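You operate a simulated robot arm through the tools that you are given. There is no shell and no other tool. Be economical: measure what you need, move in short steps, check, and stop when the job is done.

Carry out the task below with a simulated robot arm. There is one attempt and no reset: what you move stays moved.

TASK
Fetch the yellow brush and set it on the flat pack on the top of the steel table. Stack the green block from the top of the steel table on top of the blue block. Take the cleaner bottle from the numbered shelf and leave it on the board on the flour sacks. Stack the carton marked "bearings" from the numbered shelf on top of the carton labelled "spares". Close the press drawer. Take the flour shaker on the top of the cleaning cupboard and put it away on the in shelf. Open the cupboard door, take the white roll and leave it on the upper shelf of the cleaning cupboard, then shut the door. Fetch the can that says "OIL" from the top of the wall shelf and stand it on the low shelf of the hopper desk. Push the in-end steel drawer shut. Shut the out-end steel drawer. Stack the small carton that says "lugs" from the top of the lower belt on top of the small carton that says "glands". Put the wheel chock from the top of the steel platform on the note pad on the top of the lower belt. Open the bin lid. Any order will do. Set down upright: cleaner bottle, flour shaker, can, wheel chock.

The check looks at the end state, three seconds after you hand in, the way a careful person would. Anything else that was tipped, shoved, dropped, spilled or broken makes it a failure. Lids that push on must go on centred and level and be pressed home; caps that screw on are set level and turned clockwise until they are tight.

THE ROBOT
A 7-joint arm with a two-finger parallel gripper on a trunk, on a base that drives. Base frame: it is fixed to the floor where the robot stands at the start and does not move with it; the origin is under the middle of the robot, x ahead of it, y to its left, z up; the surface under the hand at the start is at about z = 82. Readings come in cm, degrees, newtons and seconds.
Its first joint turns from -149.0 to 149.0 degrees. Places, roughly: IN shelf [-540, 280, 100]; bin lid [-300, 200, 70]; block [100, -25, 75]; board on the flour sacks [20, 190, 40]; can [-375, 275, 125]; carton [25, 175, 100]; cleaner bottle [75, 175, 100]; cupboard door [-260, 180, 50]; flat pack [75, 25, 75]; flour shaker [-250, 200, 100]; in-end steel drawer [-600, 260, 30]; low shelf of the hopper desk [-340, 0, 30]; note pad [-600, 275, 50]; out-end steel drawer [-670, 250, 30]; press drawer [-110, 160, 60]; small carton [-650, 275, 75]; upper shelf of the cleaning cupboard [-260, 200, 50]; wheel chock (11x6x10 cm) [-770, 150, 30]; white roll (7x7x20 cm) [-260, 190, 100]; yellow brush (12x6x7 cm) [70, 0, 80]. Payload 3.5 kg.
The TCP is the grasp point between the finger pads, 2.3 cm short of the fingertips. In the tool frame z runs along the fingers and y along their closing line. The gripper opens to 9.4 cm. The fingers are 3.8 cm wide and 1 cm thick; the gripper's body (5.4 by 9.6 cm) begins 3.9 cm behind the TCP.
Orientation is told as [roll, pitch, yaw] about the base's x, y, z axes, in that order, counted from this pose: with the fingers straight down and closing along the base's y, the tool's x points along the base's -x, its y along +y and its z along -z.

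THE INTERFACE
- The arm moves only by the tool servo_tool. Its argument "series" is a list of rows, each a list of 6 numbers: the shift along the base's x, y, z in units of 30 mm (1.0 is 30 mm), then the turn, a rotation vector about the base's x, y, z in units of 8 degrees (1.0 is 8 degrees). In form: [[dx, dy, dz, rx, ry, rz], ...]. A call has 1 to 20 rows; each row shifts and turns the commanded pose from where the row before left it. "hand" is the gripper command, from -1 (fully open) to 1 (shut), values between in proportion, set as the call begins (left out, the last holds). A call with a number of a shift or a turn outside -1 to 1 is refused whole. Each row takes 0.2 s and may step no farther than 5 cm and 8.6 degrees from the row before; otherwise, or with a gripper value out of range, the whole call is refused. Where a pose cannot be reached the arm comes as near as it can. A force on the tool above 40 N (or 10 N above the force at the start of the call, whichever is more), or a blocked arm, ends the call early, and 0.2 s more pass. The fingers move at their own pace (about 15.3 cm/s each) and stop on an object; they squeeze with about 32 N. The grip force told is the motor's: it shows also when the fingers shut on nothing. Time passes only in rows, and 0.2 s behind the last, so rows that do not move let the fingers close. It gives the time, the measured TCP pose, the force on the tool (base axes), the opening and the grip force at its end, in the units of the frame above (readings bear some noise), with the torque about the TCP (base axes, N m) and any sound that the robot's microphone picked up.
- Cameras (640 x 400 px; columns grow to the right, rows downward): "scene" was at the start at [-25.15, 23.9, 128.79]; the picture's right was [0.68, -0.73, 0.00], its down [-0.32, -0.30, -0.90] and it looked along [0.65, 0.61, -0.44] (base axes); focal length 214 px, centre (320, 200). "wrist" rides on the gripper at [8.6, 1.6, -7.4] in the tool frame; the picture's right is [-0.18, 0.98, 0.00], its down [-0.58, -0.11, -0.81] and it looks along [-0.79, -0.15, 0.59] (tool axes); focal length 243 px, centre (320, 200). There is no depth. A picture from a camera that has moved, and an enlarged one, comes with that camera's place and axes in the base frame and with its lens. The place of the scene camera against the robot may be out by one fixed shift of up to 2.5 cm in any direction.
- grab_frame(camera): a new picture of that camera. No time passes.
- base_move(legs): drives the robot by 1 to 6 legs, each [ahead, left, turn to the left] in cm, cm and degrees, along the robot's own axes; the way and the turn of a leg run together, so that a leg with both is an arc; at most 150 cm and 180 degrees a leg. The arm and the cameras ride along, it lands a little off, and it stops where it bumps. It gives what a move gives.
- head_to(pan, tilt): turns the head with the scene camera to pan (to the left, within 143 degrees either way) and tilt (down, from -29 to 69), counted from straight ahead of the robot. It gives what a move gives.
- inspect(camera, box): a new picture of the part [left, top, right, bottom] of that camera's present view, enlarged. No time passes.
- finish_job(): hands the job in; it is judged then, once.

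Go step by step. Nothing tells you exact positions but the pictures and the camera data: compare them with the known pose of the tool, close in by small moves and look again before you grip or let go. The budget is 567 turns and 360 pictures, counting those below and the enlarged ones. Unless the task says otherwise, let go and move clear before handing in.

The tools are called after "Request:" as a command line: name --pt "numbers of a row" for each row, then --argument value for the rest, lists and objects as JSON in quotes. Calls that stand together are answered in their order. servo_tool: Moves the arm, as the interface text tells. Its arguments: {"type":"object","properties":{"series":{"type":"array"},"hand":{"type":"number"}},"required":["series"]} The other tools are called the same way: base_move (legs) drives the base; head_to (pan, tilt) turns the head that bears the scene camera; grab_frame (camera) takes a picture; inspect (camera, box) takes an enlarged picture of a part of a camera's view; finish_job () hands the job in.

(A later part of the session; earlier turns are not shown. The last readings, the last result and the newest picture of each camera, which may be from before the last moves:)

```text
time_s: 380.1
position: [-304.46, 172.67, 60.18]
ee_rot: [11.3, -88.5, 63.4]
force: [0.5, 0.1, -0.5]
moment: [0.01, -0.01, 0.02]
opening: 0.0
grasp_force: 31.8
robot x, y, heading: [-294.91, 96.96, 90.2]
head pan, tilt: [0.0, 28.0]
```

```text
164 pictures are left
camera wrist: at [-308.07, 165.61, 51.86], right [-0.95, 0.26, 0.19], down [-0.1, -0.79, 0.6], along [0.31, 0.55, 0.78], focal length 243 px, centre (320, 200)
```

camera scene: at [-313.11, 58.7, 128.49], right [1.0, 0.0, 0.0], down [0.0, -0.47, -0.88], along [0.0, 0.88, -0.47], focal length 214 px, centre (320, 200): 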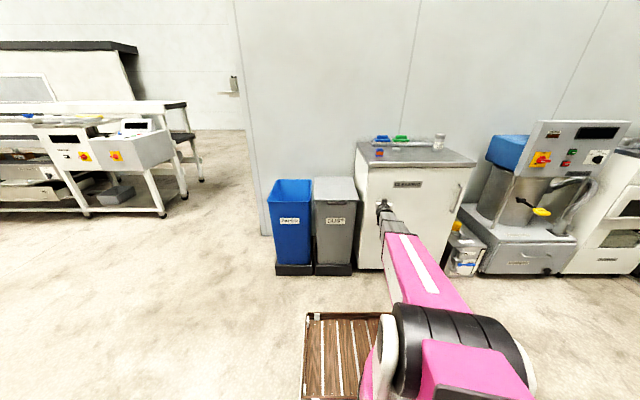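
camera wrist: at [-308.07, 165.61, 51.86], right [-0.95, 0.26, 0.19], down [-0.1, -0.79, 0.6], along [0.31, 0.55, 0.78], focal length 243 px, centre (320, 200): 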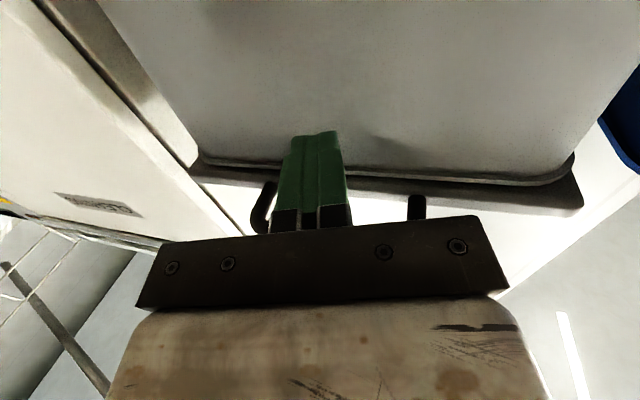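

Request:
servo_tool --pt "0 0 0.2 0 0 0" --pt "0 0 0.4 0 0 0" --pt "0 0 0.4 0 0 0" --pt "0 0.03 0.4 0 0 0" --pt "0 0.05 0.5 0 0 0" --pt "0 0.07 0.5 0 0 0" --pt "0 0.1 0.5 0 0 0" --pt "0 0.1 0.5 0 0 0"

Request:
grab_frame --camera "wrist"

Request:
inspect --camera "scene" --box '[270, 160, 410, 270]'

```text
time_s: 381.9
position: [-304.41, 173.6, 70.3]
ee_rot: [11.9, -88.5, 62.8]
force: [-1.0, -0.2, -2.6]
moment: [-0.01, -0.08, 0.0]
opening: 0.0
grasp_force: 32.5
robot x, y, heading: [-295.26, 96.92, 90.0]
head pan, tilt: [0.0, 28.0]
```

```text
163 pictures are left
camera wrist: at [-308.01, 166.61, 62.02], right [-0.95, 0.26, 0.19], down [-0.1, -0.79, 0.6], along [0.31, 0.55, 0.78], focal length 243 px, centre (320, 200)
```

wrist: 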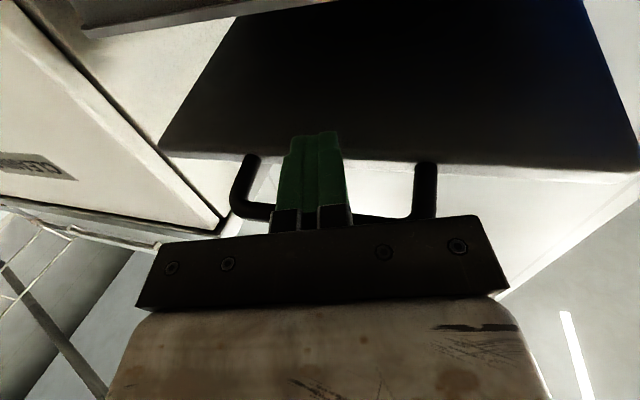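

```text
3.64 times, centred on (340, 215) of scene
camera zoom: at [-313.12, 71.58, 128.49], right [1.0, 0.0, 0.0], down [0.0, -0.47, -0.88], along [0.0, 0.88, -0.47], focal length 780 px, centre (247, 146)
```

zoom: 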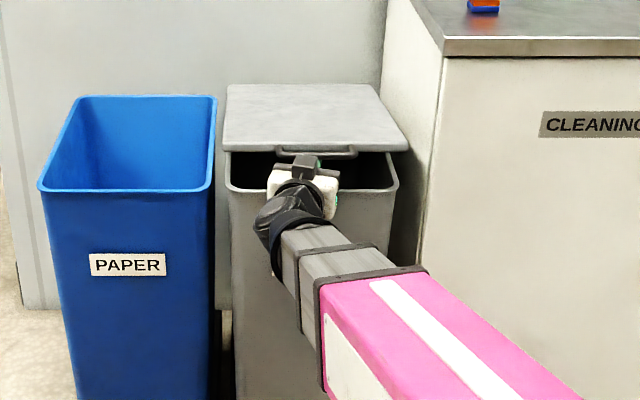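

Request:
servo_tool --pt "0 0.1 0.4 0 0 0" --pt "0 0.13 0.5 0 0 0" --pt "0 0.16 0.5 0 0 0" --pt "0 0.19 0.5 0 0 0" --pt "0 0.22 0.48 0 0 0" --pt "0 0.25 0.46 0 0 0" --pt "0 0.28 0.45 0 0 0" --pt "0 0.3 0.43 0 0 0" --pt "0 0.33 0.42 0 0 0" --pt "0 0.35 0.4 0 0 0"

Request:
grab_frame --camera "scene"

Request:
grab_frame --camera "wrist"

```text
time_s: 383.6
position: [-304.53, 177.07, 80.44]
ee_rot: [9.6, -88.7, 65.3]
force: [-0.3, -11.3, 2.6]
moment: [0.08, 0.0, -0.01]
opening: 0.0
grasp_force: 32.1
robot x, y, heading: [-295.5, 96.65, 90.0]
head pan, tilt: [0.0, 28.0]
stopped in row 8: the force on the tool passed its limit at 45 N (the readings are from after the stop); the commanded pose is now the measured one
```

```text
161 pictures are left
camera scene: at [-313.12, 71.47, 128.48], right [1.0, 0.0, 0.0], down [0.0, -0.47, -0.88], along [0.0, 0.88, -0.47], focal length 214 px, centre (320, 200)
```

scene: 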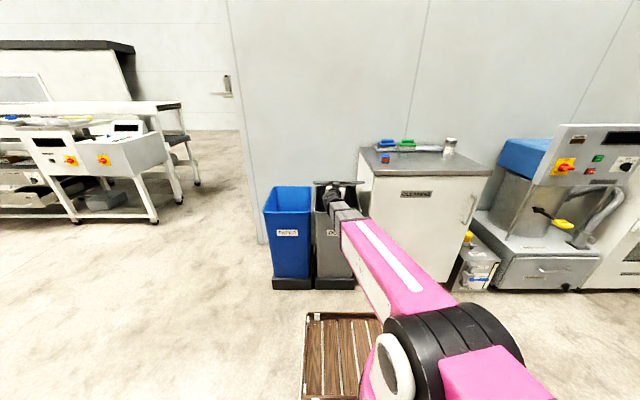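

```text
160 pictures are left
camera wrist: at [-308.0, 170.13, 72.11], right [-0.95, 0.26, 0.19], down [-0.1, -0.79, 0.6], along [0.31, 0.55, 0.78], focal length 243 px, centre (320, 200)
```

wrist: 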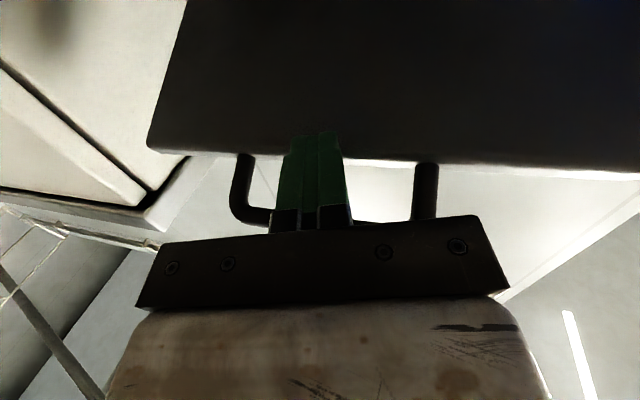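

Request:
servo_tool --pt "0 -0.1 0.1 0 0 0" --pt "0 0 0.3 0 0 0" --pt "0 0.05 0.4 0 0 0" --pt "0 0.1 0.4 0 0 0" --pt "0 0.12 0.4 0 0 0" --pt "0 0.15 0.4 0 0 0" --pt "0 0.17 0.4 0 0 0"

Request:
inspect --camera "scene" --box '[270, 140, 410, 250]'

Request:
grab_frame --camera "wrist"

```text
time_s: 385.1
position: [-304.49, 178.74, 87.54]
ee_rot: [8.5, -88.6, 66.1]
force: [1.0, 1.2, -3.2]
moment: [-0.12, 0.0, 0.03]
opening: 0.0
grasp_force: 31.6
robot x, y, heading: [-295.31, 96.91, 89.9]
head pan, tilt: [0.0, 28.0]
```

```text
3.64 times, centred on (340, 195) of scene
camera zoom: at [-313.11, 71.52, 128.49], right [1.0, 0.0, 0.0], down [0.0, -0.47, -0.88], along [0.0, 0.88, -0.47], focal length 780 px, centre (247, 218)
```

zoom: 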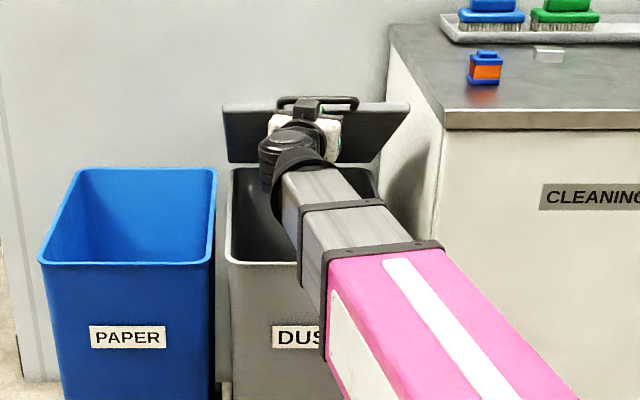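

```text
158 pictures are left
camera wrist: at [-308.04, 171.75, 79.25], right [-0.95, 0.26, 0.19], down [-0.1, -0.79, 0.6], along [0.31, 0.55, 0.78], focal length 243 px, centre (320, 200)
```

wrist: 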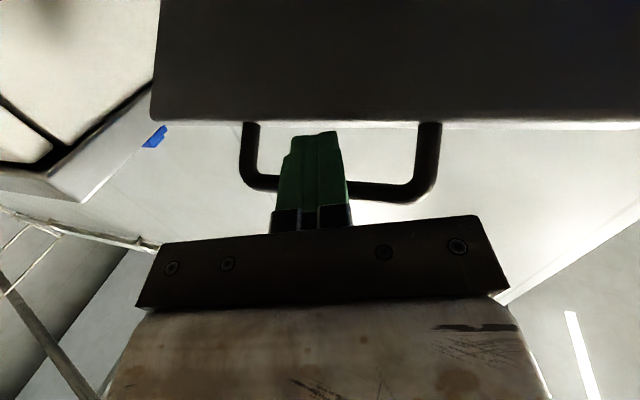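

Request:
servo_tool --pt "0 0.15 0.3 0 0 0" --pt "0 0.25 0.42 0 0 0" --pt "0 0.28 0.4 0 0 0" --pt "0 0.3 0.38 0 0 0" --pt "0 0.32 0.36 0 0 0" --pt "0 0.35 0.34 0 0 0" --pt "0 0.36 0.32 0 0 0" --pt "0 0.38 0.3 0 0 0"

Request:
inspect --camera "scene" --box '[270, 140, 410, 250]'

Request:
grab_frame --camera "wrist"

```text
time_s: 386.9
position: [-304.52, 185.91, 96.15]
ee_rot: [11.1, -88.6, 63.6]
force: [0.8, -0.6, -1.5]
moment: [-0.02, 0.02, -0.02]
opening: 0.03
grasp_force: 31.7
robot x, y, heading: [-295.14, 96.91, 89.9]
head pan, tilt: [0.0, 28.0]
```

```text
3.64 times, centred on (340, 195) of scene
camera zoom: at [-313.11, 71.51, 128.49], right [1.0, 0.0, 0.0], down [0.0, -0.47, -0.88], along [0.0, 0.88, -0.47], focal length 780 px, centre (247, 218)
```

zoom: 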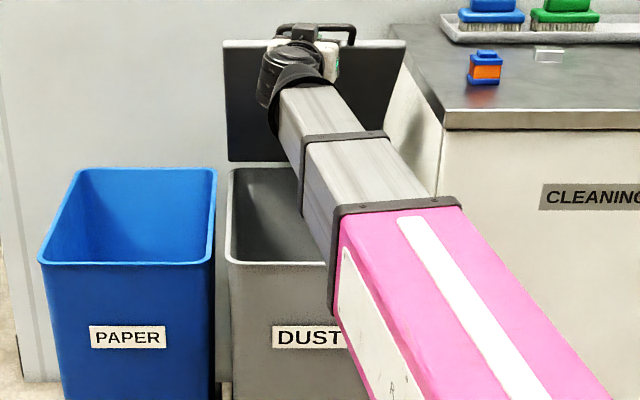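

```text
156 pictures are left
camera wrist: at [-308.06, 178.94, 87.81], right [-0.95, 0.26, 0.19], down [-0.1, -0.79, 0.6], along [0.31, 0.55, 0.78], focal length 243 px, centre (320, 200)
```

wrist: 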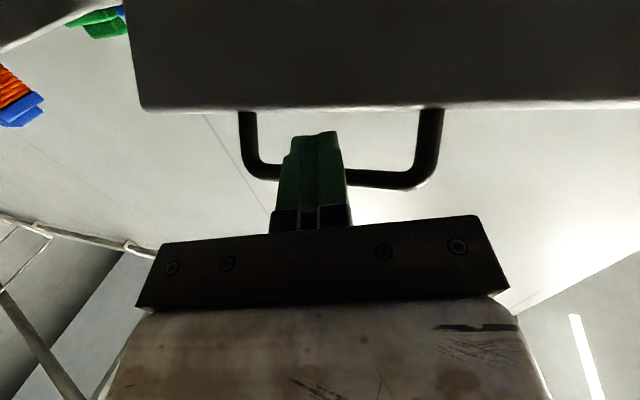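

Request:
servo_tool --pt "0 0.2 0.15 0 0 0" --pt "0 0.37 0.24 0 0 0" --pt "0 0.39 0.22 0 0 0" --pt "0 0.4 0.2 0 0 0" --pt "0 0.41 0.18 0 0 0" --pt "0 0.42 0.16 0 0 0" --pt "0 0.42 0.13 0 0 0" --pt "0 0.43 0.11 0 0 0" --pt "0 0.43 0.08 0 0 0" --pt "0 0.44 0.06 0 0 0" --pt "0 0.44 0.04 0 0 0" --pt "0 0.44 0.02 0 0 0"

Request:
inspect --camera "scene" --box '[270, 120, 410, 230]'

Request:
grab_frame --camera "wrist"

```text
time_s: 389.6
position: [-304.39, 200.36, 100.86]
ee_rot: [9.7, -88.6, 65.0]
force: [-0.1, -0.2, 0.0]
moment: [0.02, -0.01, 0.01]
opening: 0.02
grasp_force: 32.0
robot x, y, heading: [-295.06, 97.01, 90.2]
head pan, tilt: [0.0, 28.0]
```

```text
3.64 times, centred on (340, 175) of scene
camera zoom: at [-313.11, 71.51, 128.49], right [1.0, 0.0, 0.0], down [0.0, -0.47, -0.88], along [0.0, 0.88, -0.47], focal length 780 px, centre (247, 291)
```

zoom: 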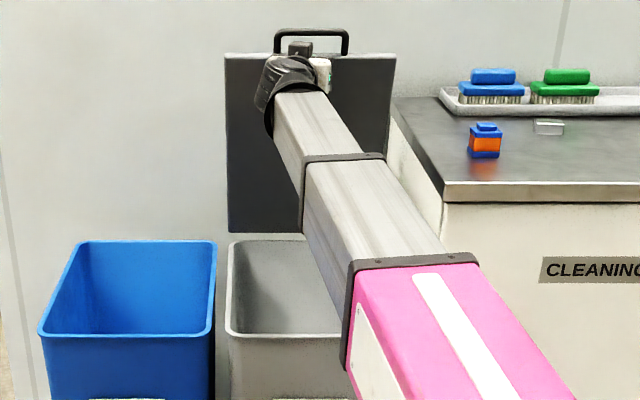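

```text
154 pictures are left
camera wrist: at [-307.96, 193.33, 92.5], right [-0.95, 0.26, 0.19], down [-0.1, -0.79, 0.6], along [0.31, 0.55, 0.78], focal length 243 px, centre (320, 200)
```

wrist: 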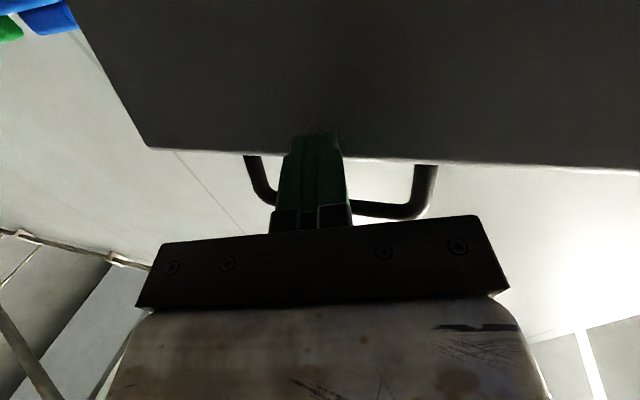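

Request:
servo_tool --pt "0 0.3 0 0 0 0" --pt "0 0.4 0 0 0 0" --pt "0 0.4 0 0 0 0" --pt "0 0.4 0 0 0 0" --pt "0 0.4 0 0 0 0"

Request:
inspect --camera "scene" --box '[270, 120, 410, 230]'

```text
time_s: 390.8
position: [-304.28, 205.96, 100.73]
ee_rot: [10.6, -88.6, 64.0]
force: [0.3, -0.7, -0.3]
moment: [0.0, 0.0, 0.01]
opening: 0.0
grasp_force: 31.8
robot x, y, heading: [-294.97, 96.66, 89.8]
head pan, tilt: [0.0, 28.0]
```

```text
3.64 times, centred on (340, 175) of scene
camera zoom: at [-313.11, 71.52, 128.49], right [1.0, 0.0, 0.0], down [0.0, -0.47, -0.88], along [0.0, 0.88, -0.47], focal length 780 px, centre (247, 291)
```

zoom: 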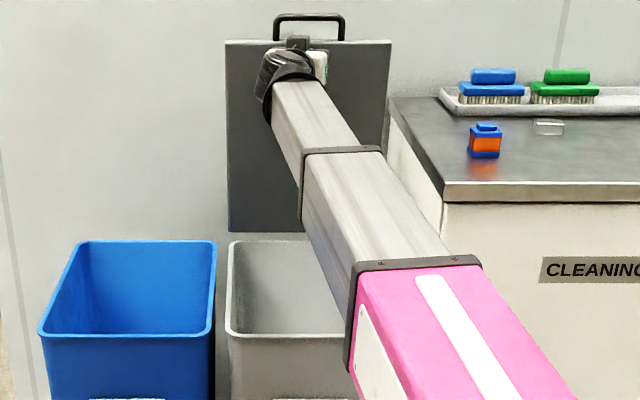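

Request:
base_move --legs '[[5, 0, 0]]'

Request:
servo_tool --pt "0 0.2 0 0 0 0" --pt "0 0.2 0 0 0 0" --pt "0 0.2 0 0 0 0"

Request:
inspect --camera "scene" --box '[270, 120, 410, 230]'

```text
time_s: 391.7
position: [-304.6, 210.97, 100.9]
ee_rot: [10.1, -88.6, 64.7]
force: [-0.6, -0.1, 0.2]
moment: [0.03, 0.01, -0.04]
opening: 0.0
grasp_force: 31.9
robot x, y, heading: [-295.04, 101.81, 90.0]
head pan, tilt: [0.0, 28.0]
```

```text
time_s: 392.5
position: [-304.56, 212.73, 100.92]
ee_rot: [10.5, -88.6, 64.4]
force: [0.3, 0.7, 0.4]
moment: [0.01, -0.02, 0.03]
opening: 0.0
grasp_force: 32.4
robot x, y, heading: [-295.23, 101.88, 90.1]
head pan, tilt: [0.0, 28.0]
```

```text
3.64 times, centred on (340, 175) of scene
camera zoom: at [-313.09, 76.45, 128.49], right [1.0, 0.0, 0.0], down [0.0, -0.47, -0.88], along [0.0, 0.88, -0.47], focal length 780 px, centre (247, 291)
```

zoom: 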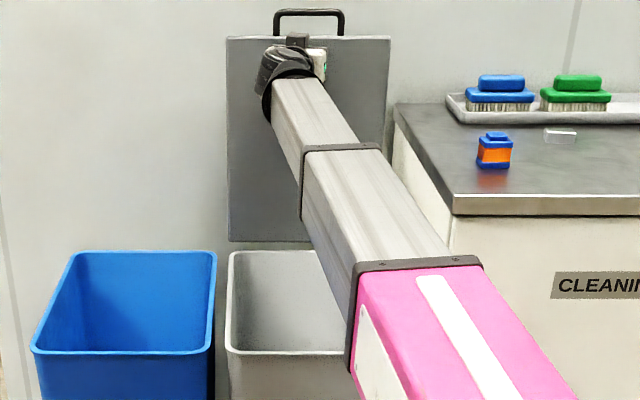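

Request:
servo_tool --pt "0 0.2 0 0 0 0" --pt "0 0.2 0 0 0 0" --pt "0 0.2 0 0 0 0" --pt "0 0.2 0 0 0 0" --pt "0 0.2 0 0 0 0"

Request:
servo_tool --pt "0 -0.2 0 0 0 0" --pt "0 -0.5 0 0 0 0" --pt "0 -0.6 0 0 0 0" --pt "0 -0.6 0 0 0 0" --pt "0 -0.3 0 0 0 0" --pt "0 0 0 0 0 0"

Request:
inspect --camera "scene" --box '[270, 120, 410, 230]'

```text
time_s: 393.7
position: [-304.37, 215.87, 100.81]
ee_rot: [10.3, -88.5, 64.5]
force: [0.5, 0.1, 0.3]
moment: [0.01, -0.01, 0.04]
opening: 0.0
grasp_force: 32.4
robot x, y, heading: [-295.27, 101.54, 89.9]
head pan, tilt: [0.0, 28.0]
```

```text
time_s: 395.1
position: [-304.58, 209.08, 100.92]
ee_rot: [10.1, -88.7, 64.7]
force: [0.0, -0.1, 0.0]
moment: [-0.02, 0.02, 0.02]
opening: 0.01
grasp_force: 31.8
robot x, y, heading: [-295.01, 101.81, 90.1]
head pan, tilt: [0.0, 28.0]
```

```text
3.64 times, centred on (340, 175) of scene
camera zoom: at [-313.09, 76.45, 128.49], right [1.0, 0.0, 0.0], down [0.0, -0.47, -0.88], along [0.0, 0.88, -0.47], focal length 780 px, centre (247, 291)
```

zoom: 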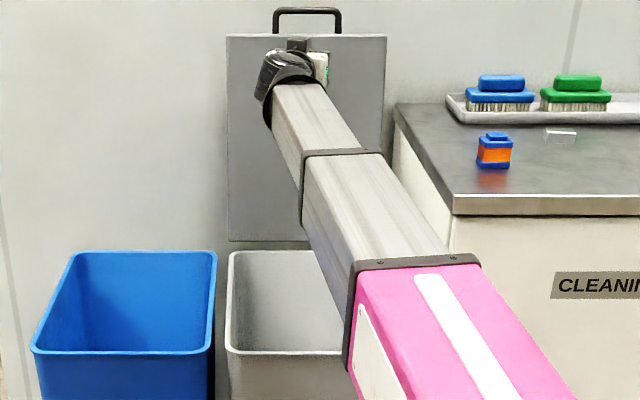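

Lid stays open. Now look toward the in-shelf region to choose the grip for the shaker.

Request:
servo_tool --pt "0 -0.3 0 0 0 0" --pt "0 -0.7 0 0 0 0" --pt "0 -0.9 0 0 0 0" --pt "0 -0.9 0 0 0 0" --pt "0 -0.9 0 0 0 0" --pt "0 -0.9 0 0 0 0" --pt "0 -0.9 0 0 0 0" --pt "0 -0.9 0 0 0 0" --pt "0 -0.6 0 0 0 0" --pt "0 -0.3 0 0 0 0"

Request:
head_to --pan 40 --tilt 15

Request:
grab_frame --camera "scene"

Request:
inspect --camera "scene" --box '[200, 100, 440, 250]'

```text
time_s: 397.3
position: [-304.43, 187.22, 100.87]
ee_rot: [10.6, -88.6, 64.1]
force: [0.4, 0.6, 0.0]
moment: [-0.01, -0.03, 0.0]
opening: 0.03
grasp_force: 31.9
robot x, y, heading: [-294.86, 101.76, 90.0]
head pan, tilt: [0.0, 28.0]
```

```text
time_s: 398.3
position: [-304.55, 187.24, 100.89]
ee_rot: [10.2, -88.6, 64.5]
force: [-0.6, 0.1, 0.2]
moment: [0.0, -0.03, -0.02]
opening: 0.01
grasp_force: 31.1
robot x, y, heading: [-295.03, 101.62, 90.0]
head pan, tilt: [40.0, 15.0]
```

```text
150 pictures are left
camera scene: at [-319.09, 74.49, 130.59], right [0.77, 0.64, 0.0], down [0.17, -0.2, -0.97], along [-0.62, 0.74, -0.26], focal length 214 px, centre (320, 200)
```

scene: 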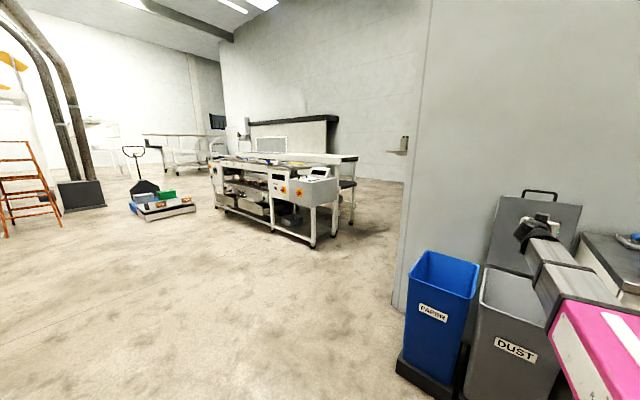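

```text
2.67 times, centred on (320, 175) of scene
camera zoom: at [-319.09, 74.49, 130.59], right [0.77, 0.64, 0.0], down [0.17, -0.2, -0.97], along [-0.62, 0.74, -0.26], focal length 572 px, centre (320, 267)
```

zoom: 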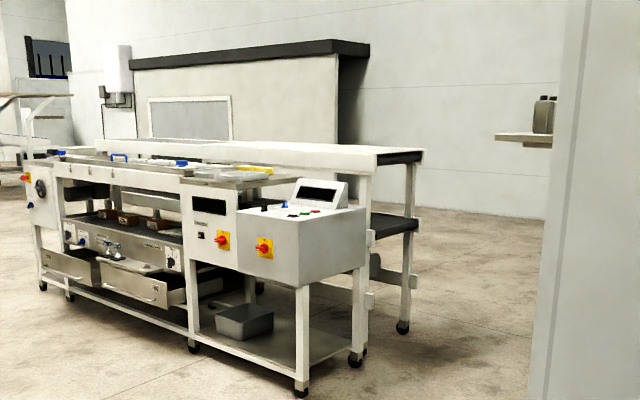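

I see the machine line with two open drawers, and the wall shelf with the can. Now return the tool to pointing down and go to the flour shaker.

Request:
servo_tool --pt "0 -0.4 0 0 0 0" --pt "0 -0.8 0.2 -0.5 0 0" --pt "0 -0.8 0.3 -1 0 0" --pt "0 -0.6 0.3 -1 0 0" --pt "0.2 -0.4 0.3 -1 0 0" --pt "0.5 -0.2 0.2 -1 0 0" --pt "0.8 0 0 -1 0 0" --pt "0.9 0 0 -1 0 0" --pt "0.9 0 0 -1 0 0" --pt "0.9 0 0 -1 0 0" --pt "0.9 0 0 -1 0 0" --pt "0.9 0 0 -1 0 0" --pt "0.6 0 0 -0.5 0 0" --pt "0.2 0 0 0 0 0" --hand -1

Request:
grab_frame --camera "wrist"

```text
time_s: 401.3
position: [-298.64, 178.0, 100.68]
ee_rot: [-15.2, -2.3, 83.6]
force: [0.2, -0.2, 0.0]
moment: [-0.04, 0.02, -0.03]
opening: 9.37
grasp_force: 0.0
out of reach, approached as far as the arm can: row 9, 10, 11, 12, 13, 14
robot x, y, heading: [-295.32, 101.84, 90.0]
head pan, tilt: [40.0, 15.0]
```

```text
148 pictures are left
camera wrist: at [-303.07, 169.48, 107.23], right [-0.92, 0.3, -0.25], down [-0.04, 0.56, 0.83], along [0.39, 0.77, -0.5], focal length 243 px, centre (320, 200)
```

wrist: 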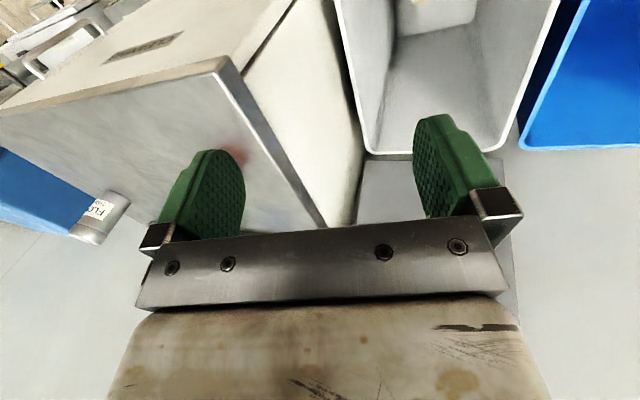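

Request:
servo_tool --pt "0 -0.2 0.2 0 0.4 0" --pt "0 -0.2 0.3 0 1 0" --pt "0 -0.2 0.3 0 0.5 0.3" --pt "0 0 0.2 0 0 0.4" --pt "0 0 0 0 0 0"

Request:
base_move --legs '[[-6, -48, 0]]'

Request:
grab_frame --camera "wrist"

```text
time_s: 402.5
position: [-299.54, 177.03, 102.02]
ee_rot: [-15.1, -2.7, 83.9]
force: [0.4, 0.2, 0.5]
moment: [-0.01, -0.01, 0.04]
opening: 9.4
grasp_force: 0.1
out of reach, approached as far as the arm can: row 1, 2, 3, 4
robot x, y, heading: [-295.37, 101.54, 90.1]
head pan, tilt: [40.0, 15.0]
```

```text
time_s: 405.4
position: [-250.87, 170.96, 102.1]
ee_rot: [-15.0, -2.6, 83.6]
force: [-0.1, 0.3, -0.6]
moment: [0.02, 0.0, 0.04]
opening: 9.43
grasp_force: 0.1
robot x, y, heading: [-247.33, 95.49, 89.7]
head pan, tilt: [40.0, 15.0]
```

```text
147 pictures are left
camera wrist: at [-255.36, 162.42, 108.52], right [-0.92, 0.3, -0.25], down [-0.04, 0.55, 0.83], along [0.39, 0.78, -0.49], focal length 243 px, centre (320, 200)
```

wrist: 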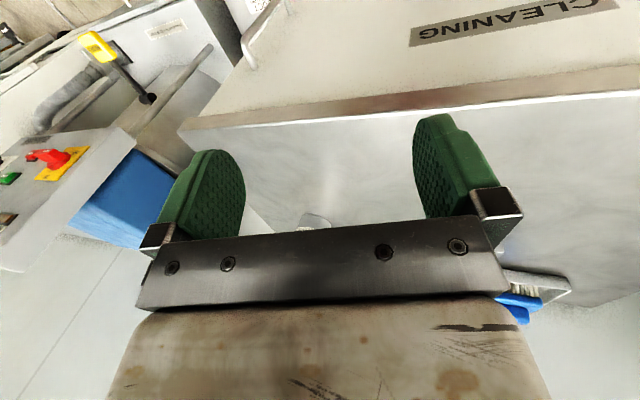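

Request:
servo_tool --pt "0 0.3 0 0 0 0" --pt "0 0.6 0 0 0.3 0" --pt "0 0.7 0 0 0.6 0" --pt "0 0.7 0 0 0.6 0" --pt "0 0.3 0 0 0.4 0" --pt "0 0 0 0 0 0"

Request:
grab_frame --camera "wrist"

```text
time_s: 406.8
position: [-251.2, 178.25, 103.12]
ee_rot: [-15.1, -3.1, 83.4]
force: [0.5, -0.1, 0.3]
moment: [-0.02, 0.0, -0.01]
opening: 9.4
grasp_force: 0.1
out of reach, approached as far as the arm can: row 3, 4, 5
robot x, y, heading: [-247.17, 95.57, 89.5]
head pan, tilt: [40.0, 15.0]
```

```text
146 pictures are left
camera wrist: at [-255.64, 169.78, 109.6], right [-0.92, 0.31, -0.25], down [-0.04, 0.55, 0.84], along [0.39, 0.78, -0.49], focal length 243 px, centre (320, 200)
```

wrist: 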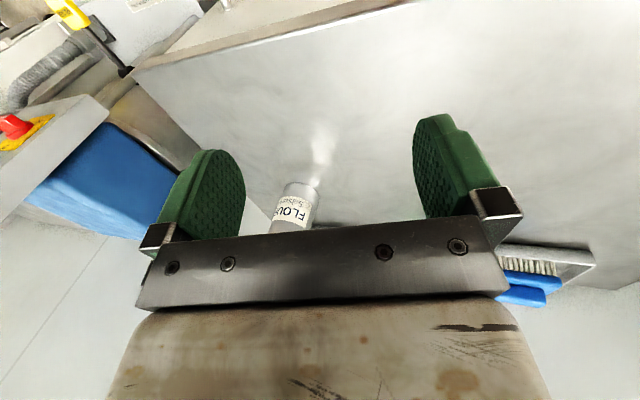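

A wrist joint seems at its limit; I try to unwind with a small yaw change before correcting the tilt.

Request:
servo_tool --pt "0 0 0 0 0 0.5" --pt "0 0 0 0 0 1" --pt "0 0 0 0 0 1" --pt "0 0 0 0 0 0.5" --pt "0 0 0 0 0.5 0" --pt "0 0 0 0 0.5 0" --pt "0 0 0 0 0 0"

Request:
head_to --pan 0 --tilt 25

Request:
grab_frame --camera "scene"

```text
time_s: 408.4
position: [-251.15, 178.33, 103.27]
ee_rot: [-15.1, -3.0, 83.4]
force: [-0.6, 0.3, 0.3]
moment: [-0.01, 0.01, 0.02]
opening: 9.42
grasp_force: 0.1
out of reach, approached as far as the arm can: row 1, 2, 3, 4, 5, 6
robot x, y, heading: [-247.32, 95.73, 89.7]
head pan, tilt: [40.0, 15.0]
```

```text
time_s: 409.5
position: [-251.28, 178.33, 103.12]
ee_rot: [-15.1, -3.0, 83.4]
force: [-0.2, -0.1, 0.8]
moment: [0.0, 0.01, 0.0]
opening: 9.38
grasp_force: 0.1
robot x, y, heading: [-246.97, 95.76, 89.5]
head pan, tilt: [0.0, 25.0]
```

```text
145 pictures are left
camera scene: at [-265.18, 70.58, 128.97], right [1.0, -0.01, 0.0], down [0.0, -0.42, -0.91], along [0.01, 0.91, -0.42], focal length 214 px, centre (320, 200)
```

scene: 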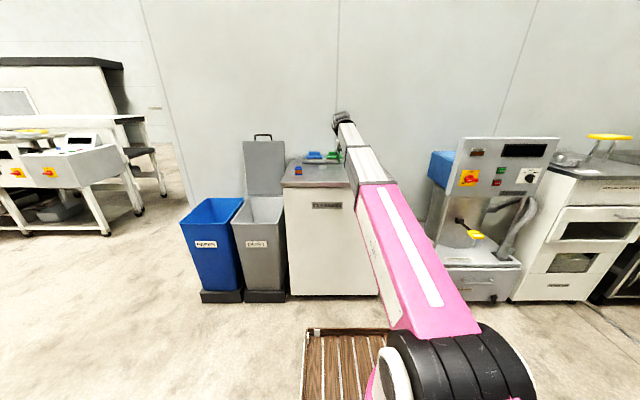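

Request:
servo_tool --pt "0 0 0 0 0 -0.5" --pt "0 0 0 0 0 -1" --pt "0 0 0 0 0 -1" --pt "0 0 0 0 0 -1" --pt "0 0 0 0 0.5 0" --pt "0 0 0 0 0.5 0" --pt "0 0 0 0 0 0"

```text
time_s: 411.1
position: [-251.09, 178.49, 103.17]
ee_rot: [-16.2, -3.7, 55.6]
force: [0.1, 1.0, 0.2]
moment: [0.01, -0.03, -0.02]
opening: 9.4
grasp_force: 0.0
out of reach, approached as far as the arm can: row 5, 6
robot x, y, heading: [-247.0, 95.52, 89.5]
head pan, tilt: [0.0, 25.0]
```

Request:
servo_tool --pt "0 -0.2 0 0 0 0.5" --pt "0 -0.3 0.2 0.5 0 1" --pt "0 -0.3 0.2 1 0 1" --pt "0 0 0.2 1 0 1" --pt "0 0 0 1 0 0" --pt "0 0 0 1 0 0" --pt "0 0 0 1 0 0" --pt "0 0 0 1 0 0" --pt "0 0 0 1 0 0" --pt "0 0 0 0.5 0 0" --pt "0 0 0 0 0 0"

Request:
servo_tool --pt "0 0 0 0 0 0.5" --pt "0 0 0 0 0 0.8" --pt "0 0 0 0 0 0.7" --pt "0 0 0 0 0 0"

Request:
grab_frame --camera "wrist"

```text
refused: row 2 steps farther than a row can; nothing moved
```

```text
time_s: 412.1
position: [-251.2, 178.26, 103.07]
ee_rot: [-16.1, -3.7, 71.7]
force: [-0.2, 0.0, 0.7]
moment: [0.0, -0.01, -0.02]
opening: 9.41
grasp_force: 0.0
robot x, y, heading: [-247.49, 95.73, 89.8]
head pan, tilt: [0.0, 25.0]
```

```text
144 pictures are left
camera wrist: at [-257.39, 170.85, 109.41], right [-0.83, 0.49, -0.26], down [0.05, 0.54, 0.84], along [0.55, 0.69, -0.47], focal length 243 px, centre (320, 200)
```

wrist: 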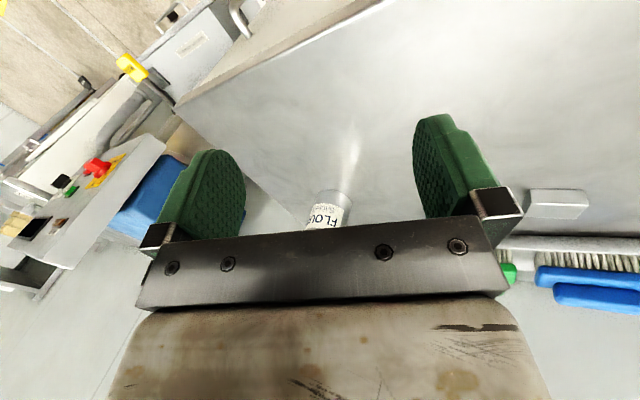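

Request:
servo_tool --pt "0 -0.2 0.1 0.5 0 0" --pt "0 -0.3 0.1 1 0 0" --pt "0 -0.2 0.1 1 0 0" --pt "0 0 0 1 0 0" --pt "0 0 0 1 0 0" --pt "0 0 0 1 0 0" --pt "0 0 0 1 0 0" --pt "0 0 0 1 0 0" --pt "0 0 0 0.5 0 0" --pt "0 0 0 0 0 0"

Request:
servo_tool --pt "0 0 0 0 0 0.5" --pt "0 0 0 0 0 0.8" --pt "0 0 0 0 0 0.7" --pt "0 0 0 0 0 0"

Request:
grab_frame --camera "wrist"

```text
time_s: 414.3
position: [-251.15, 176.35, 103.86]
ee_rot: [20.5, -61.6, 48.5]
force: [0.2, 0.3, 0.2]
moment: [-0.02, -0.02, -0.03]
opening: 9.4
grasp_force: 0.0
robot x, y, heading: [-247.25, 95.79, 89.5]
head pan, tilt: [0.0, 25.0]
```

```text
time_s: 415.3
position: [-252.42, 176.35, 103.83]
ee_rot: [19.7, -62.1, 61.4]
force: [-0.2, 0.4, 0.1]
moment: [0.01, 0.02, -0.03]
opening: 9.4
grasp_force: 0.1
out of reach, approached as far as the arm can: row 3
robot x, y, heading: [-247.26, 95.26, 89.6]
head pan, tilt: [0.0, 25.0]
```

```text
143 pictures are left
camera wrist: at [-256.55, 166.29, 99.77], right [-0.91, 0.26, 0.32], down [0.15, -0.5, 0.85], along [0.38, 0.82, 0.42], focal length 243 px, centre (320, 200)
```

wrist: 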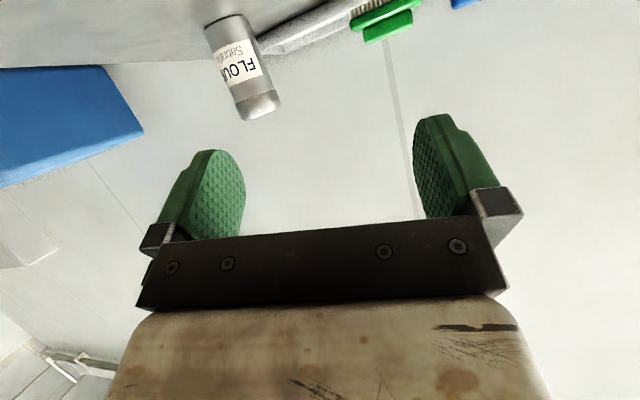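

The wrist has likely flipped through its singularity, leaving two joints counter-wound. I'll back into free space, stretch the tool out along the forearm and unwind by rolling it.

Request:
base_move --legs '[[-50, 0, 0]]'

Request:
servo_tool --pt "0 0.2 0 0.3 0 0" --pt "0 0.5 0 0.6 0 0" --pt "0 0.8 0 0.6 0 0" --pt "0 0.9 0 0.6 0 0" --pt "0 0.9 0 0.6 0 0" --pt "0 0.9 0 0.4 0 0" --pt "0 0.9 0 0.2 0 0" --pt "0 0.9 0 0 0 0" --pt "0 0.9 0 0 0 0" --pt "0 0.9 0 0 0 0" --pt "0 0.9 0 0 0 0" --pt "0 0.6 0 0 0 0" --pt "0 0.3 0 0 0 0" --pt "0 0 0 0 0 0"

Request:
grab_frame --camera "scene"

```text
time_s: 418.2
position: [-253.17, 125.63, 103.79]
ee_rot: [19.8, -62.1, 61.8]
force: [0.1, 0.1, -0.2]
moment: [0.03, -0.04, 0.0]
opening: 9.42
grasp_force: 0.1
robot x, y, heading: [-246.89, 45.25, 90.0]
head pan, tilt: [0.0, 25.0]
```

```text
time_s: 421.2
position: [-253.19, 154.42, 103.83]
ee_rot: [90.6, -77.2, -6.1]
force: [-0.1, -0.4, 0.1]
moment: [0.01, -0.02, -0.02]
opening: 9.4
grasp_force: 0.0
robot x, y, heading: [-247.27, 45.09, 90.2]
head pan, tilt: [0.0, 25.0]
```

```text
142 pictures are left
camera scene: at [-265.08, 19.84, 128.97], right [1.0, 0.0, 0.0], down [0.0, -0.42, -0.91], along [0.0, 0.91, -0.42], focal length 214 px, centre (320, 200)
```

scene: 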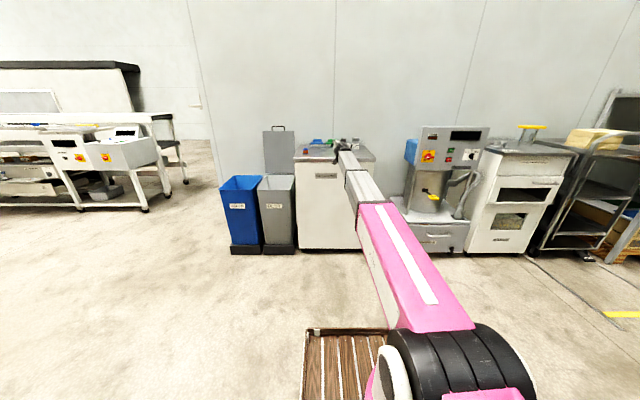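

Request:
servo_tool --pt "0 0 0 0 0.5 0" --pt "0 0 0 0 1 0" --pt "0 0 0 0 1 0" --pt "0 0 0 0 1 0" --pt "0 0 0 0 1 0" --pt "0 0 0 0 1 0" --pt "0 0 0 0 1 0" --pt "0 0 0 0 1 0" --pt "0 0 0 0 1 0" --pt "0 0 0 0 1 0" --pt "0 0 0 0 0 0"

Request:
grab_frame --camera "wrist"

```text
time_s: 423.6
position: [-253.1, 154.47, 103.71]
ee_rot: [84.7, -1.1, -1.4]
force: [-0.4, -0.5, -0.3]
moment: [-0.01, 0.02, 0.0]
opening: 9.42
grasp_force: 0.1
robot x, y, heading: [-247.07, 44.9, 90.2]
head pan, tilt: [0.0, 25.0]
```

```text
141 pictures are left
camera wrist: at [-261.91, 147.36, 106.04], right [0.17, 0.09, 0.98], down [0.56, -0.83, -0.02], along [0.81, 0.56, -0.19], focal length 243 px, centre (320, 200)
```

wrist: 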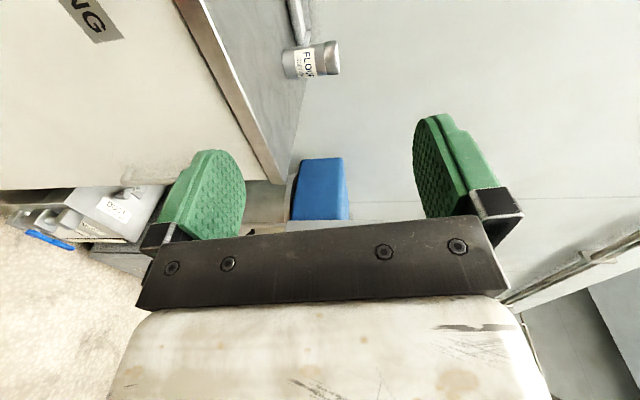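

Request:
servo_tool --pt "0 0 0 0 0.5 0" --pt "0 0 0 0 1 0" --pt "0 0 0 0 1 0" --pt "0 0 0 0 1 0" --pt "0 0 0 0 1 0" --pt "0 0 0 0 1 0" --pt "0 0 0 0 1 0" --pt "0 0 0 0 1 0" --pt "0 0 0 0 1 0" --pt "0 0 0 0 1 0" --pt "0 0 0 0 1 0" --pt "0 0 0 0 1 0" --pt "0 0 0 0 1 0" --pt "0 0 0 0 1 0" --pt "0 0 0 0 1 0" --pt "0 0 0 0 1 0" --pt "0 0 0 0 1 0" --pt "0 0 0 0 1 0" --pt "0 0 0 0 1 0" --pt "0 0 0 0 0.5 0"

Request:
servo_tool --pt "0 0 0 0 0.5 0" --pt "0 0 0 0 1 0" --pt "0 0 0 0 1 0" --pt "0 0 0 0 1 0" --pt "0 0 0 0 1 0" --pt "0 0 0 0 1 0" --pt "0 0 0 0 1 0" --pt "0 0 0 0 1 0" --pt "0 0 0 0 1 0" --pt "0 0 0 0 1 0" --pt "0 0 0 0 0 0"

```text
time_s: 427.9
position: [-260.35, 154.0, 101.8]
ee_rot: [-94.5, 29.2, -178.4]
force: [-0.2, 0.5, 1.0]
moment: [0.0, -0.02, -0.02]
opening: 9.36
grasp_force: 0.1
out of reach, approached as far as the arm can: row 4, 5, 6, 7, 8, 9, 10, 11, 12
robot x, y, heading: [-247.16, 44.8, 90.1]
head pan, tilt: [0.0, 25.0]
```

```text
time_s: 430.2
position: [-254.43, 153.45, 109.92]
ee_rot: [-94.3, -46.5, -177.5]
force: [-0.6, 0.0, 0.0]
moment: [-0.01, 0.0, -0.02]
opening: 9.39
grasp_force: 0.1
out of reach, approached as far as the arm can: row 4, 5, 6, 7, 8, 9, 10
robot x, y, heading: [-247.2, 45.01, 90.1]
head pan, tilt: [0.0, 25.0]
```

Request:
servo_tool --pt "0 0 0 0 -0.5 0" --pt "0 0 0 0 -1 0" --pt "0 0 0 0 -1 0" --pt "0 0 0 0 -1 0" --pt "0 0 0 0 -1 0" --pt "0 0 0 0 -1 0" --pt "0 0 0 0 -1 0" --pt "0 0 0 0 -1 0" --pt "0 0 0 0 -1 0" --pt "0 0 0 0 -1 0" --pt "0 0 0 0 -1 0" --pt "0 0 0 0 -1 0" --pt "0 0 0 0 -1 0" --pt "0 0 0 0 -1 0" --pt "0 0 0 0 -1 0" --pt "0 0 0 0 -1 0" --pt "0 0 0 0 -1 0" --pt "0 0 0 0 -1 0" --pt "0 0 0 0 -1 0" --pt "0 0 0 0 -0.5 0"

Request:
servo_tool --pt "0 0 0 0 -0.5 0" --pt "0 0 0 0 -1 0" --pt "0 0 0 0 -1 0" --pt "0 0 0 0 -1 0" --pt "0 0 0 0 -1 0" --pt "0 0 0 0 -1 0" --pt "0 0 0 0 -1 0" --pt "0 0 0 0 -1 0" --pt "0 0 0 0 -1 0" --pt "0 0 0 0 -1 0" --pt "0 0 0 0 0 0"

Request:
grab_frame --camera "wrist"

```text
time_s: 434.4
position: [-261.98, 153.1, 108.27]
ee_rot: [80.2, 74.5, -5.2]
force: [0.4, -0.7, -0.7]
moment: [-0.01, -0.02, 0.0]
opening: 9.4
grasp_force: 0.0
out of reach, approached as far as the arm can: row 1, 9, 10, 11, 12, 13, 14, 15, 16, 17, 18
robot x, y, heading: [-247.25, 45.2, 90.0]
head pan, tilt: [0.0, 25.0]
```

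```text
time_s: 436.9
position: [-262.01, 153.04, 108.22]
ee_rot: [84.6, -1.4, -1.4]
force: [-1.0, 0.5, 0.0]
moment: [-0.03, 0.0, 0.0]
opening: 9.42
grasp_force: 0.1
robot x, y, heading: [-247.3, 45.03, 90.2]
head pan, tilt: [0.0, 25.0]
```

```text
140 pictures are left
camera wrist: at [-270.78, 145.9, 110.49], right [0.16, 0.09, 0.98], down [0.56, -0.83, -0.02], along [0.81, 0.56, -0.18], focal length 243 px, centre (320, 200)
```

wrist: 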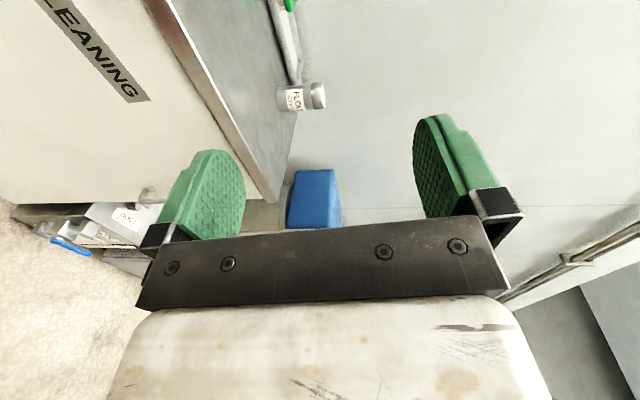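

Request:
servo_tool --pt "0 0 0 0 -0.5 0" --pt "0 0 0 0 -1 0" --pt "0 0 0 0 -1 0" --pt "0 0 0 0 -1 0" --pt "0 0 0 0 -1 0" --pt "0 0 0 0 -1 0" --pt "0 0 0 0 -1 0" --pt "0 0 0 0 -1 0" --pt "0 0 0 0 -1 0" --pt "0 0 0 0 -1 0" --pt "0 0 0 0 -1 0" --pt "0 0 0 0 0 0"

Request:
servo_tool --pt "0 -0.3 0 -0.5 0 0" --pt "0 -0.6 0 -1 0 0" --pt "0 -0.8 0 -1 0 0" --pt "0 -0.9 0 -1 0 0" --pt "0 -0.9 0 -1 0 0" --pt "0 -0.9 0 -1 0 0" --pt "0 -0.9 0 -1 0 0" --pt "0 -0.9 0 -1 0 0" --pt "0 -0.6 0 -1 0 0" --pt "0 -0.3 0 -1 0 0" --pt "0 0 0 -1 0 0" --pt "0 0 0 0 0 0"

Request:
grab_frame --camera "wrist"

```text
time_s: 439.4
position: [-262.01, 153.1, 108.32]
ee_rot: [100.8, -85.1, -16.4]
force: [-0.7, -0.4, 0.3]
moment: [-0.02, 0.0, 0.0]
opening: 9.4
grasp_force: 0.0
robot x, y, heading: [-247.3, 45.34, 90.0]
head pan, tilt: [0.0, 25.0]
```

```text
time_s: 442.1
position: [-266.48, 130.76, 108.04]
ee_rot: [-13.2, -9.9, 85.6]
force: [0.1, 0.5, -0.3]
moment: [-0.01, 0.01, -0.01]
opening: 9.4
grasp_force: 0.1
out of reach, approached as far as the arm can: row 6, 7, 8, 9, 10
robot x, y, heading: [-247.36, 45.03, 90.1]
head pan, tilt: [0.0, 25.0]
```

```text
139 pictures are left
camera wrist: at [-270.36, 121.33, 113.48], right [-0.94, 0.29, -0.19], down [-0.04, 0.44, 0.9], along [0.35, 0.85, -0.4], focal length 243 px, centre (320, 200)
```

wrist: 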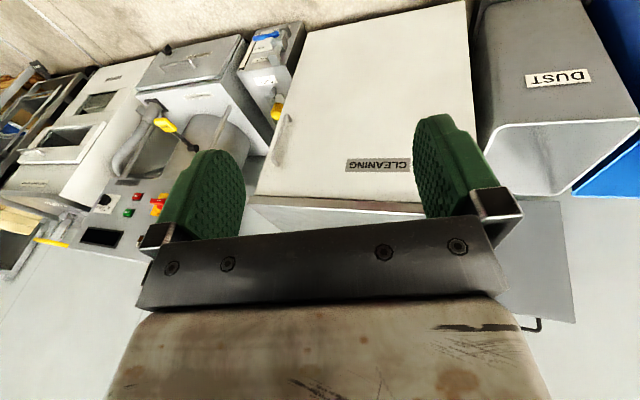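

Request:
servo_tool --pt "0 0.2 -0.2 0.5 0 0" --pt "0.1 0.5 -0.5 1 0 0" --pt "0.3 0.7 -0.7 1 0 0" --pt "0.4 0.8 -0.9 1 0 0" --pt "0.4 0.8 -0.9 1 0 0" --pt "0.4 0.8 -0.9 1 0 0" --pt "0.4 0.8 -0.9 1 0 0" --pt "0.4 0.8 -0.9 1 0 0" --pt "0.4 0.8 -0.9 1 0 0" --pt "0.4 0.8 -0.9 1 0 0" --pt "0.4 0.8 -0.8 0.5 0 0" --pt "0 0.5 -0.5 0 0 0" --pt "0 0.2 -0.2 0 0 0" --pt "0 0 0 0 0 0"

Request:
servo_tool --pt "0 0 0 0 -0.5 0" --pt "0 0 0 0 -1 0" --pt "0 0 0 0 -1 0" --pt "0 0 0 0 -1 0" --pt "0 0 0 0 -1 0" --pt "0 0 0 0 -1 0" --pt "0 0 0 0 -1 0" --pt "0 0 0 0 -1 0" --pt "0 0 0 0 -1 0" --pt "0 0 0 0 -1 0" --pt "0 0 0 0 -1 0" --pt "0 0 0 0 -1 0"

Request:
servo_tool --pt "0 0 0 0 -1 0" --pt "0 0 0 0 -1 0" --pt "0 0 0 0 -1 0" --pt "0 0 0 0 -1 0" --pt "0 0 0 0 -1 0" --pt "0 0 0 0 -1 0" --pt "0 0 0 0 -1 0" --pt "0 0 0 0 -1 0" --pt "0 0 0 0 -1 0" --pt "0 0 0 0 -1 0" --pt "0 0 0 0 -0.5 0" --pt "0 0 0 0 0 0"

Request:
grab_frame --camera "scene"

```text
time_s: 445.1
position: [-255.45, 156.26, 80.26]
ee_rot: [72.0, -85.6, 5.6]
force: [-0.4, 0.6, 0.3]
moment: [-0.02, -0.03, -0.01]
opening: 9.4
grasp_force: 0.0
robot x, y, heading: [-247.42, 45.15, 90.2]
head pan, tilt: [0.0, 25.0]
```

```text
time_s: 447.6
position: [-255.46, 156.44, 80.42]
ee_rot: [-102.2, -2.3, 179.5]
force: [-0.6, 0.9, -0.9]
moment: [-0.02, -0.04, 0.0]
opening: 9.38
grasp_force: 0.0
robot x, y, heading: [-247.13, 45.44, 89.9]
head pan, tilt: [0.0, 25.0]
```

```text
time_s: 450.2
position: [-255.55, 156.41, 80.3]
ee_rot: [-105.3, 81.5, 177.0]
force: [0.4, 0.2, 0.5]
moment: [0.0, -0.03, 0.01]
opening: 9.41
grasp_force: 0.0
robot x, y, heading: [-247.15, 44.6, 89.9]
head pan, tilt: [0.0, 25.0]
```

```text
138 pictures are left
camera scene: at [-265.08, 19.84, 128.97], right [1.0, 0.0, 0.0], down [0.0, -0.42, -0.91], along [0.0, 0.91, -0.42], focal length 214 px, centre (320, 200)
```

scene: 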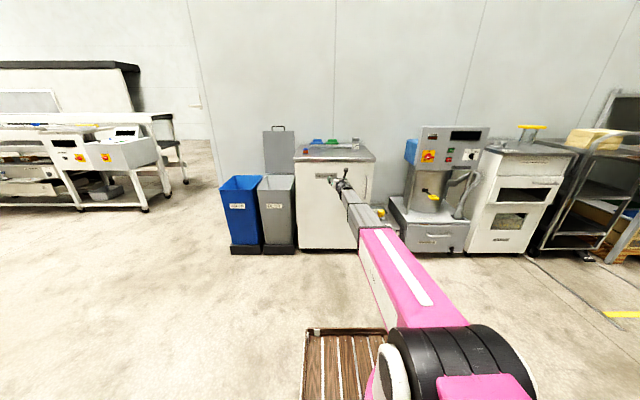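

Request:
servo_tool --pt "0 -0.3 0.2 -0.5 0 0" --pt "0 -0.6 0.3 -1 0 0" --pt "0 -0.8 0.4 -1 0 0" --pt "0 -0.9 0.4 -1 0 0" --pt "0 -0.9 0.4 -1 0 0" --pt "0 -0.9 0.4 -1 0 0" --pt "0 -0.9 0.4 -1 0 0" --pt "0 -0.9 0.3 -1 0 0" --pt "0 -0.6 0 -1 0 0" --pt "0 -0.3 0 -1 0 0" --pt "0 0 0 -1 0 0" --pt "0 0 0 0 0 0"

Request:
grab_frame --camera "wrist"

```text
time_s: 452.9
position: [-252.36, 135.96, 87.54]
ee_rot: [-17.6, 9.7, -98.5]
force: [-0.6, -0.8, 0.1]
moment: [-0.01, 0.01, 0.04]
opening: 9.39
grasp_force: 0.1
out of reach, approached as far as the arm can: row 2, 7, 8, 9, 10
robot x, y, heading: [-247.34, 45.19, 90.0]
head pan, tilt: [0.0, 25.0]
```

```text
137 pictures are left
camera wrist: at [-247.45, 142.68, 95.64], right [0.91, -0.27, -0.33], down [0.04, -0.72, 0.69], along [-0.42, -0.64, -0.64], focal length 243 px, centre (320, 200)
```

wrist: 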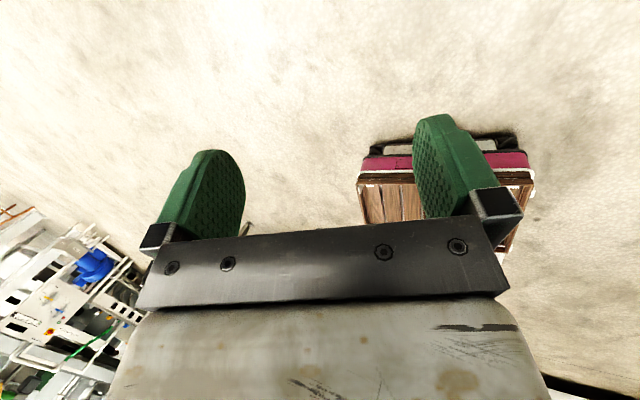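

Request:
servo_tool --pt "0 0 0 0 -0.5 0" --pt "0 0 0 0 -0.8 0" --pt "0 0 0 0 -0.8 0" --pt "0 0 0 -0.5 0 0" --pt "0 0 0 -0.6 0 0" --pt "0 0 0 0 0 0"

Request:
servo_tool --pt "0 0 0 0 0 0.5" --pt "0 0 0 0 0 1" --pt "0 0 0 0 0 1" --pt "0 0 0 0 0 0"

```text
time_s: 454.2
position: [-252.4, 135.92, 87.54]
ee_rot: [-16.4, 0.9, -98.3]
force: [0.5, 0.1, -0.3]
moment: [0.0, 0.02, 0.0]
opening: 9.39
grasp_force: 0.0
out of reach, approached as far as the arm can: row 1, 2, 3
robot x, y, heading: [-247.23, 45.31, 90.2]
head pan, tilt: [0.0, 25.0]
```

```text
time_s: 455.2
position: [-252.45, 135.94, 87.67]
ee_rot: [-16.4, 1.2, -78.2]
force: [-0.5, 0.4, 0.1]
moment: [-0.01, 0.01, -0.02]
opening: 9.43
grasp_force: 0.0
robot x, y, heading: [-247.3, 44.85, 90.0]
head pan, tilt: [0.0, 25.0]
```

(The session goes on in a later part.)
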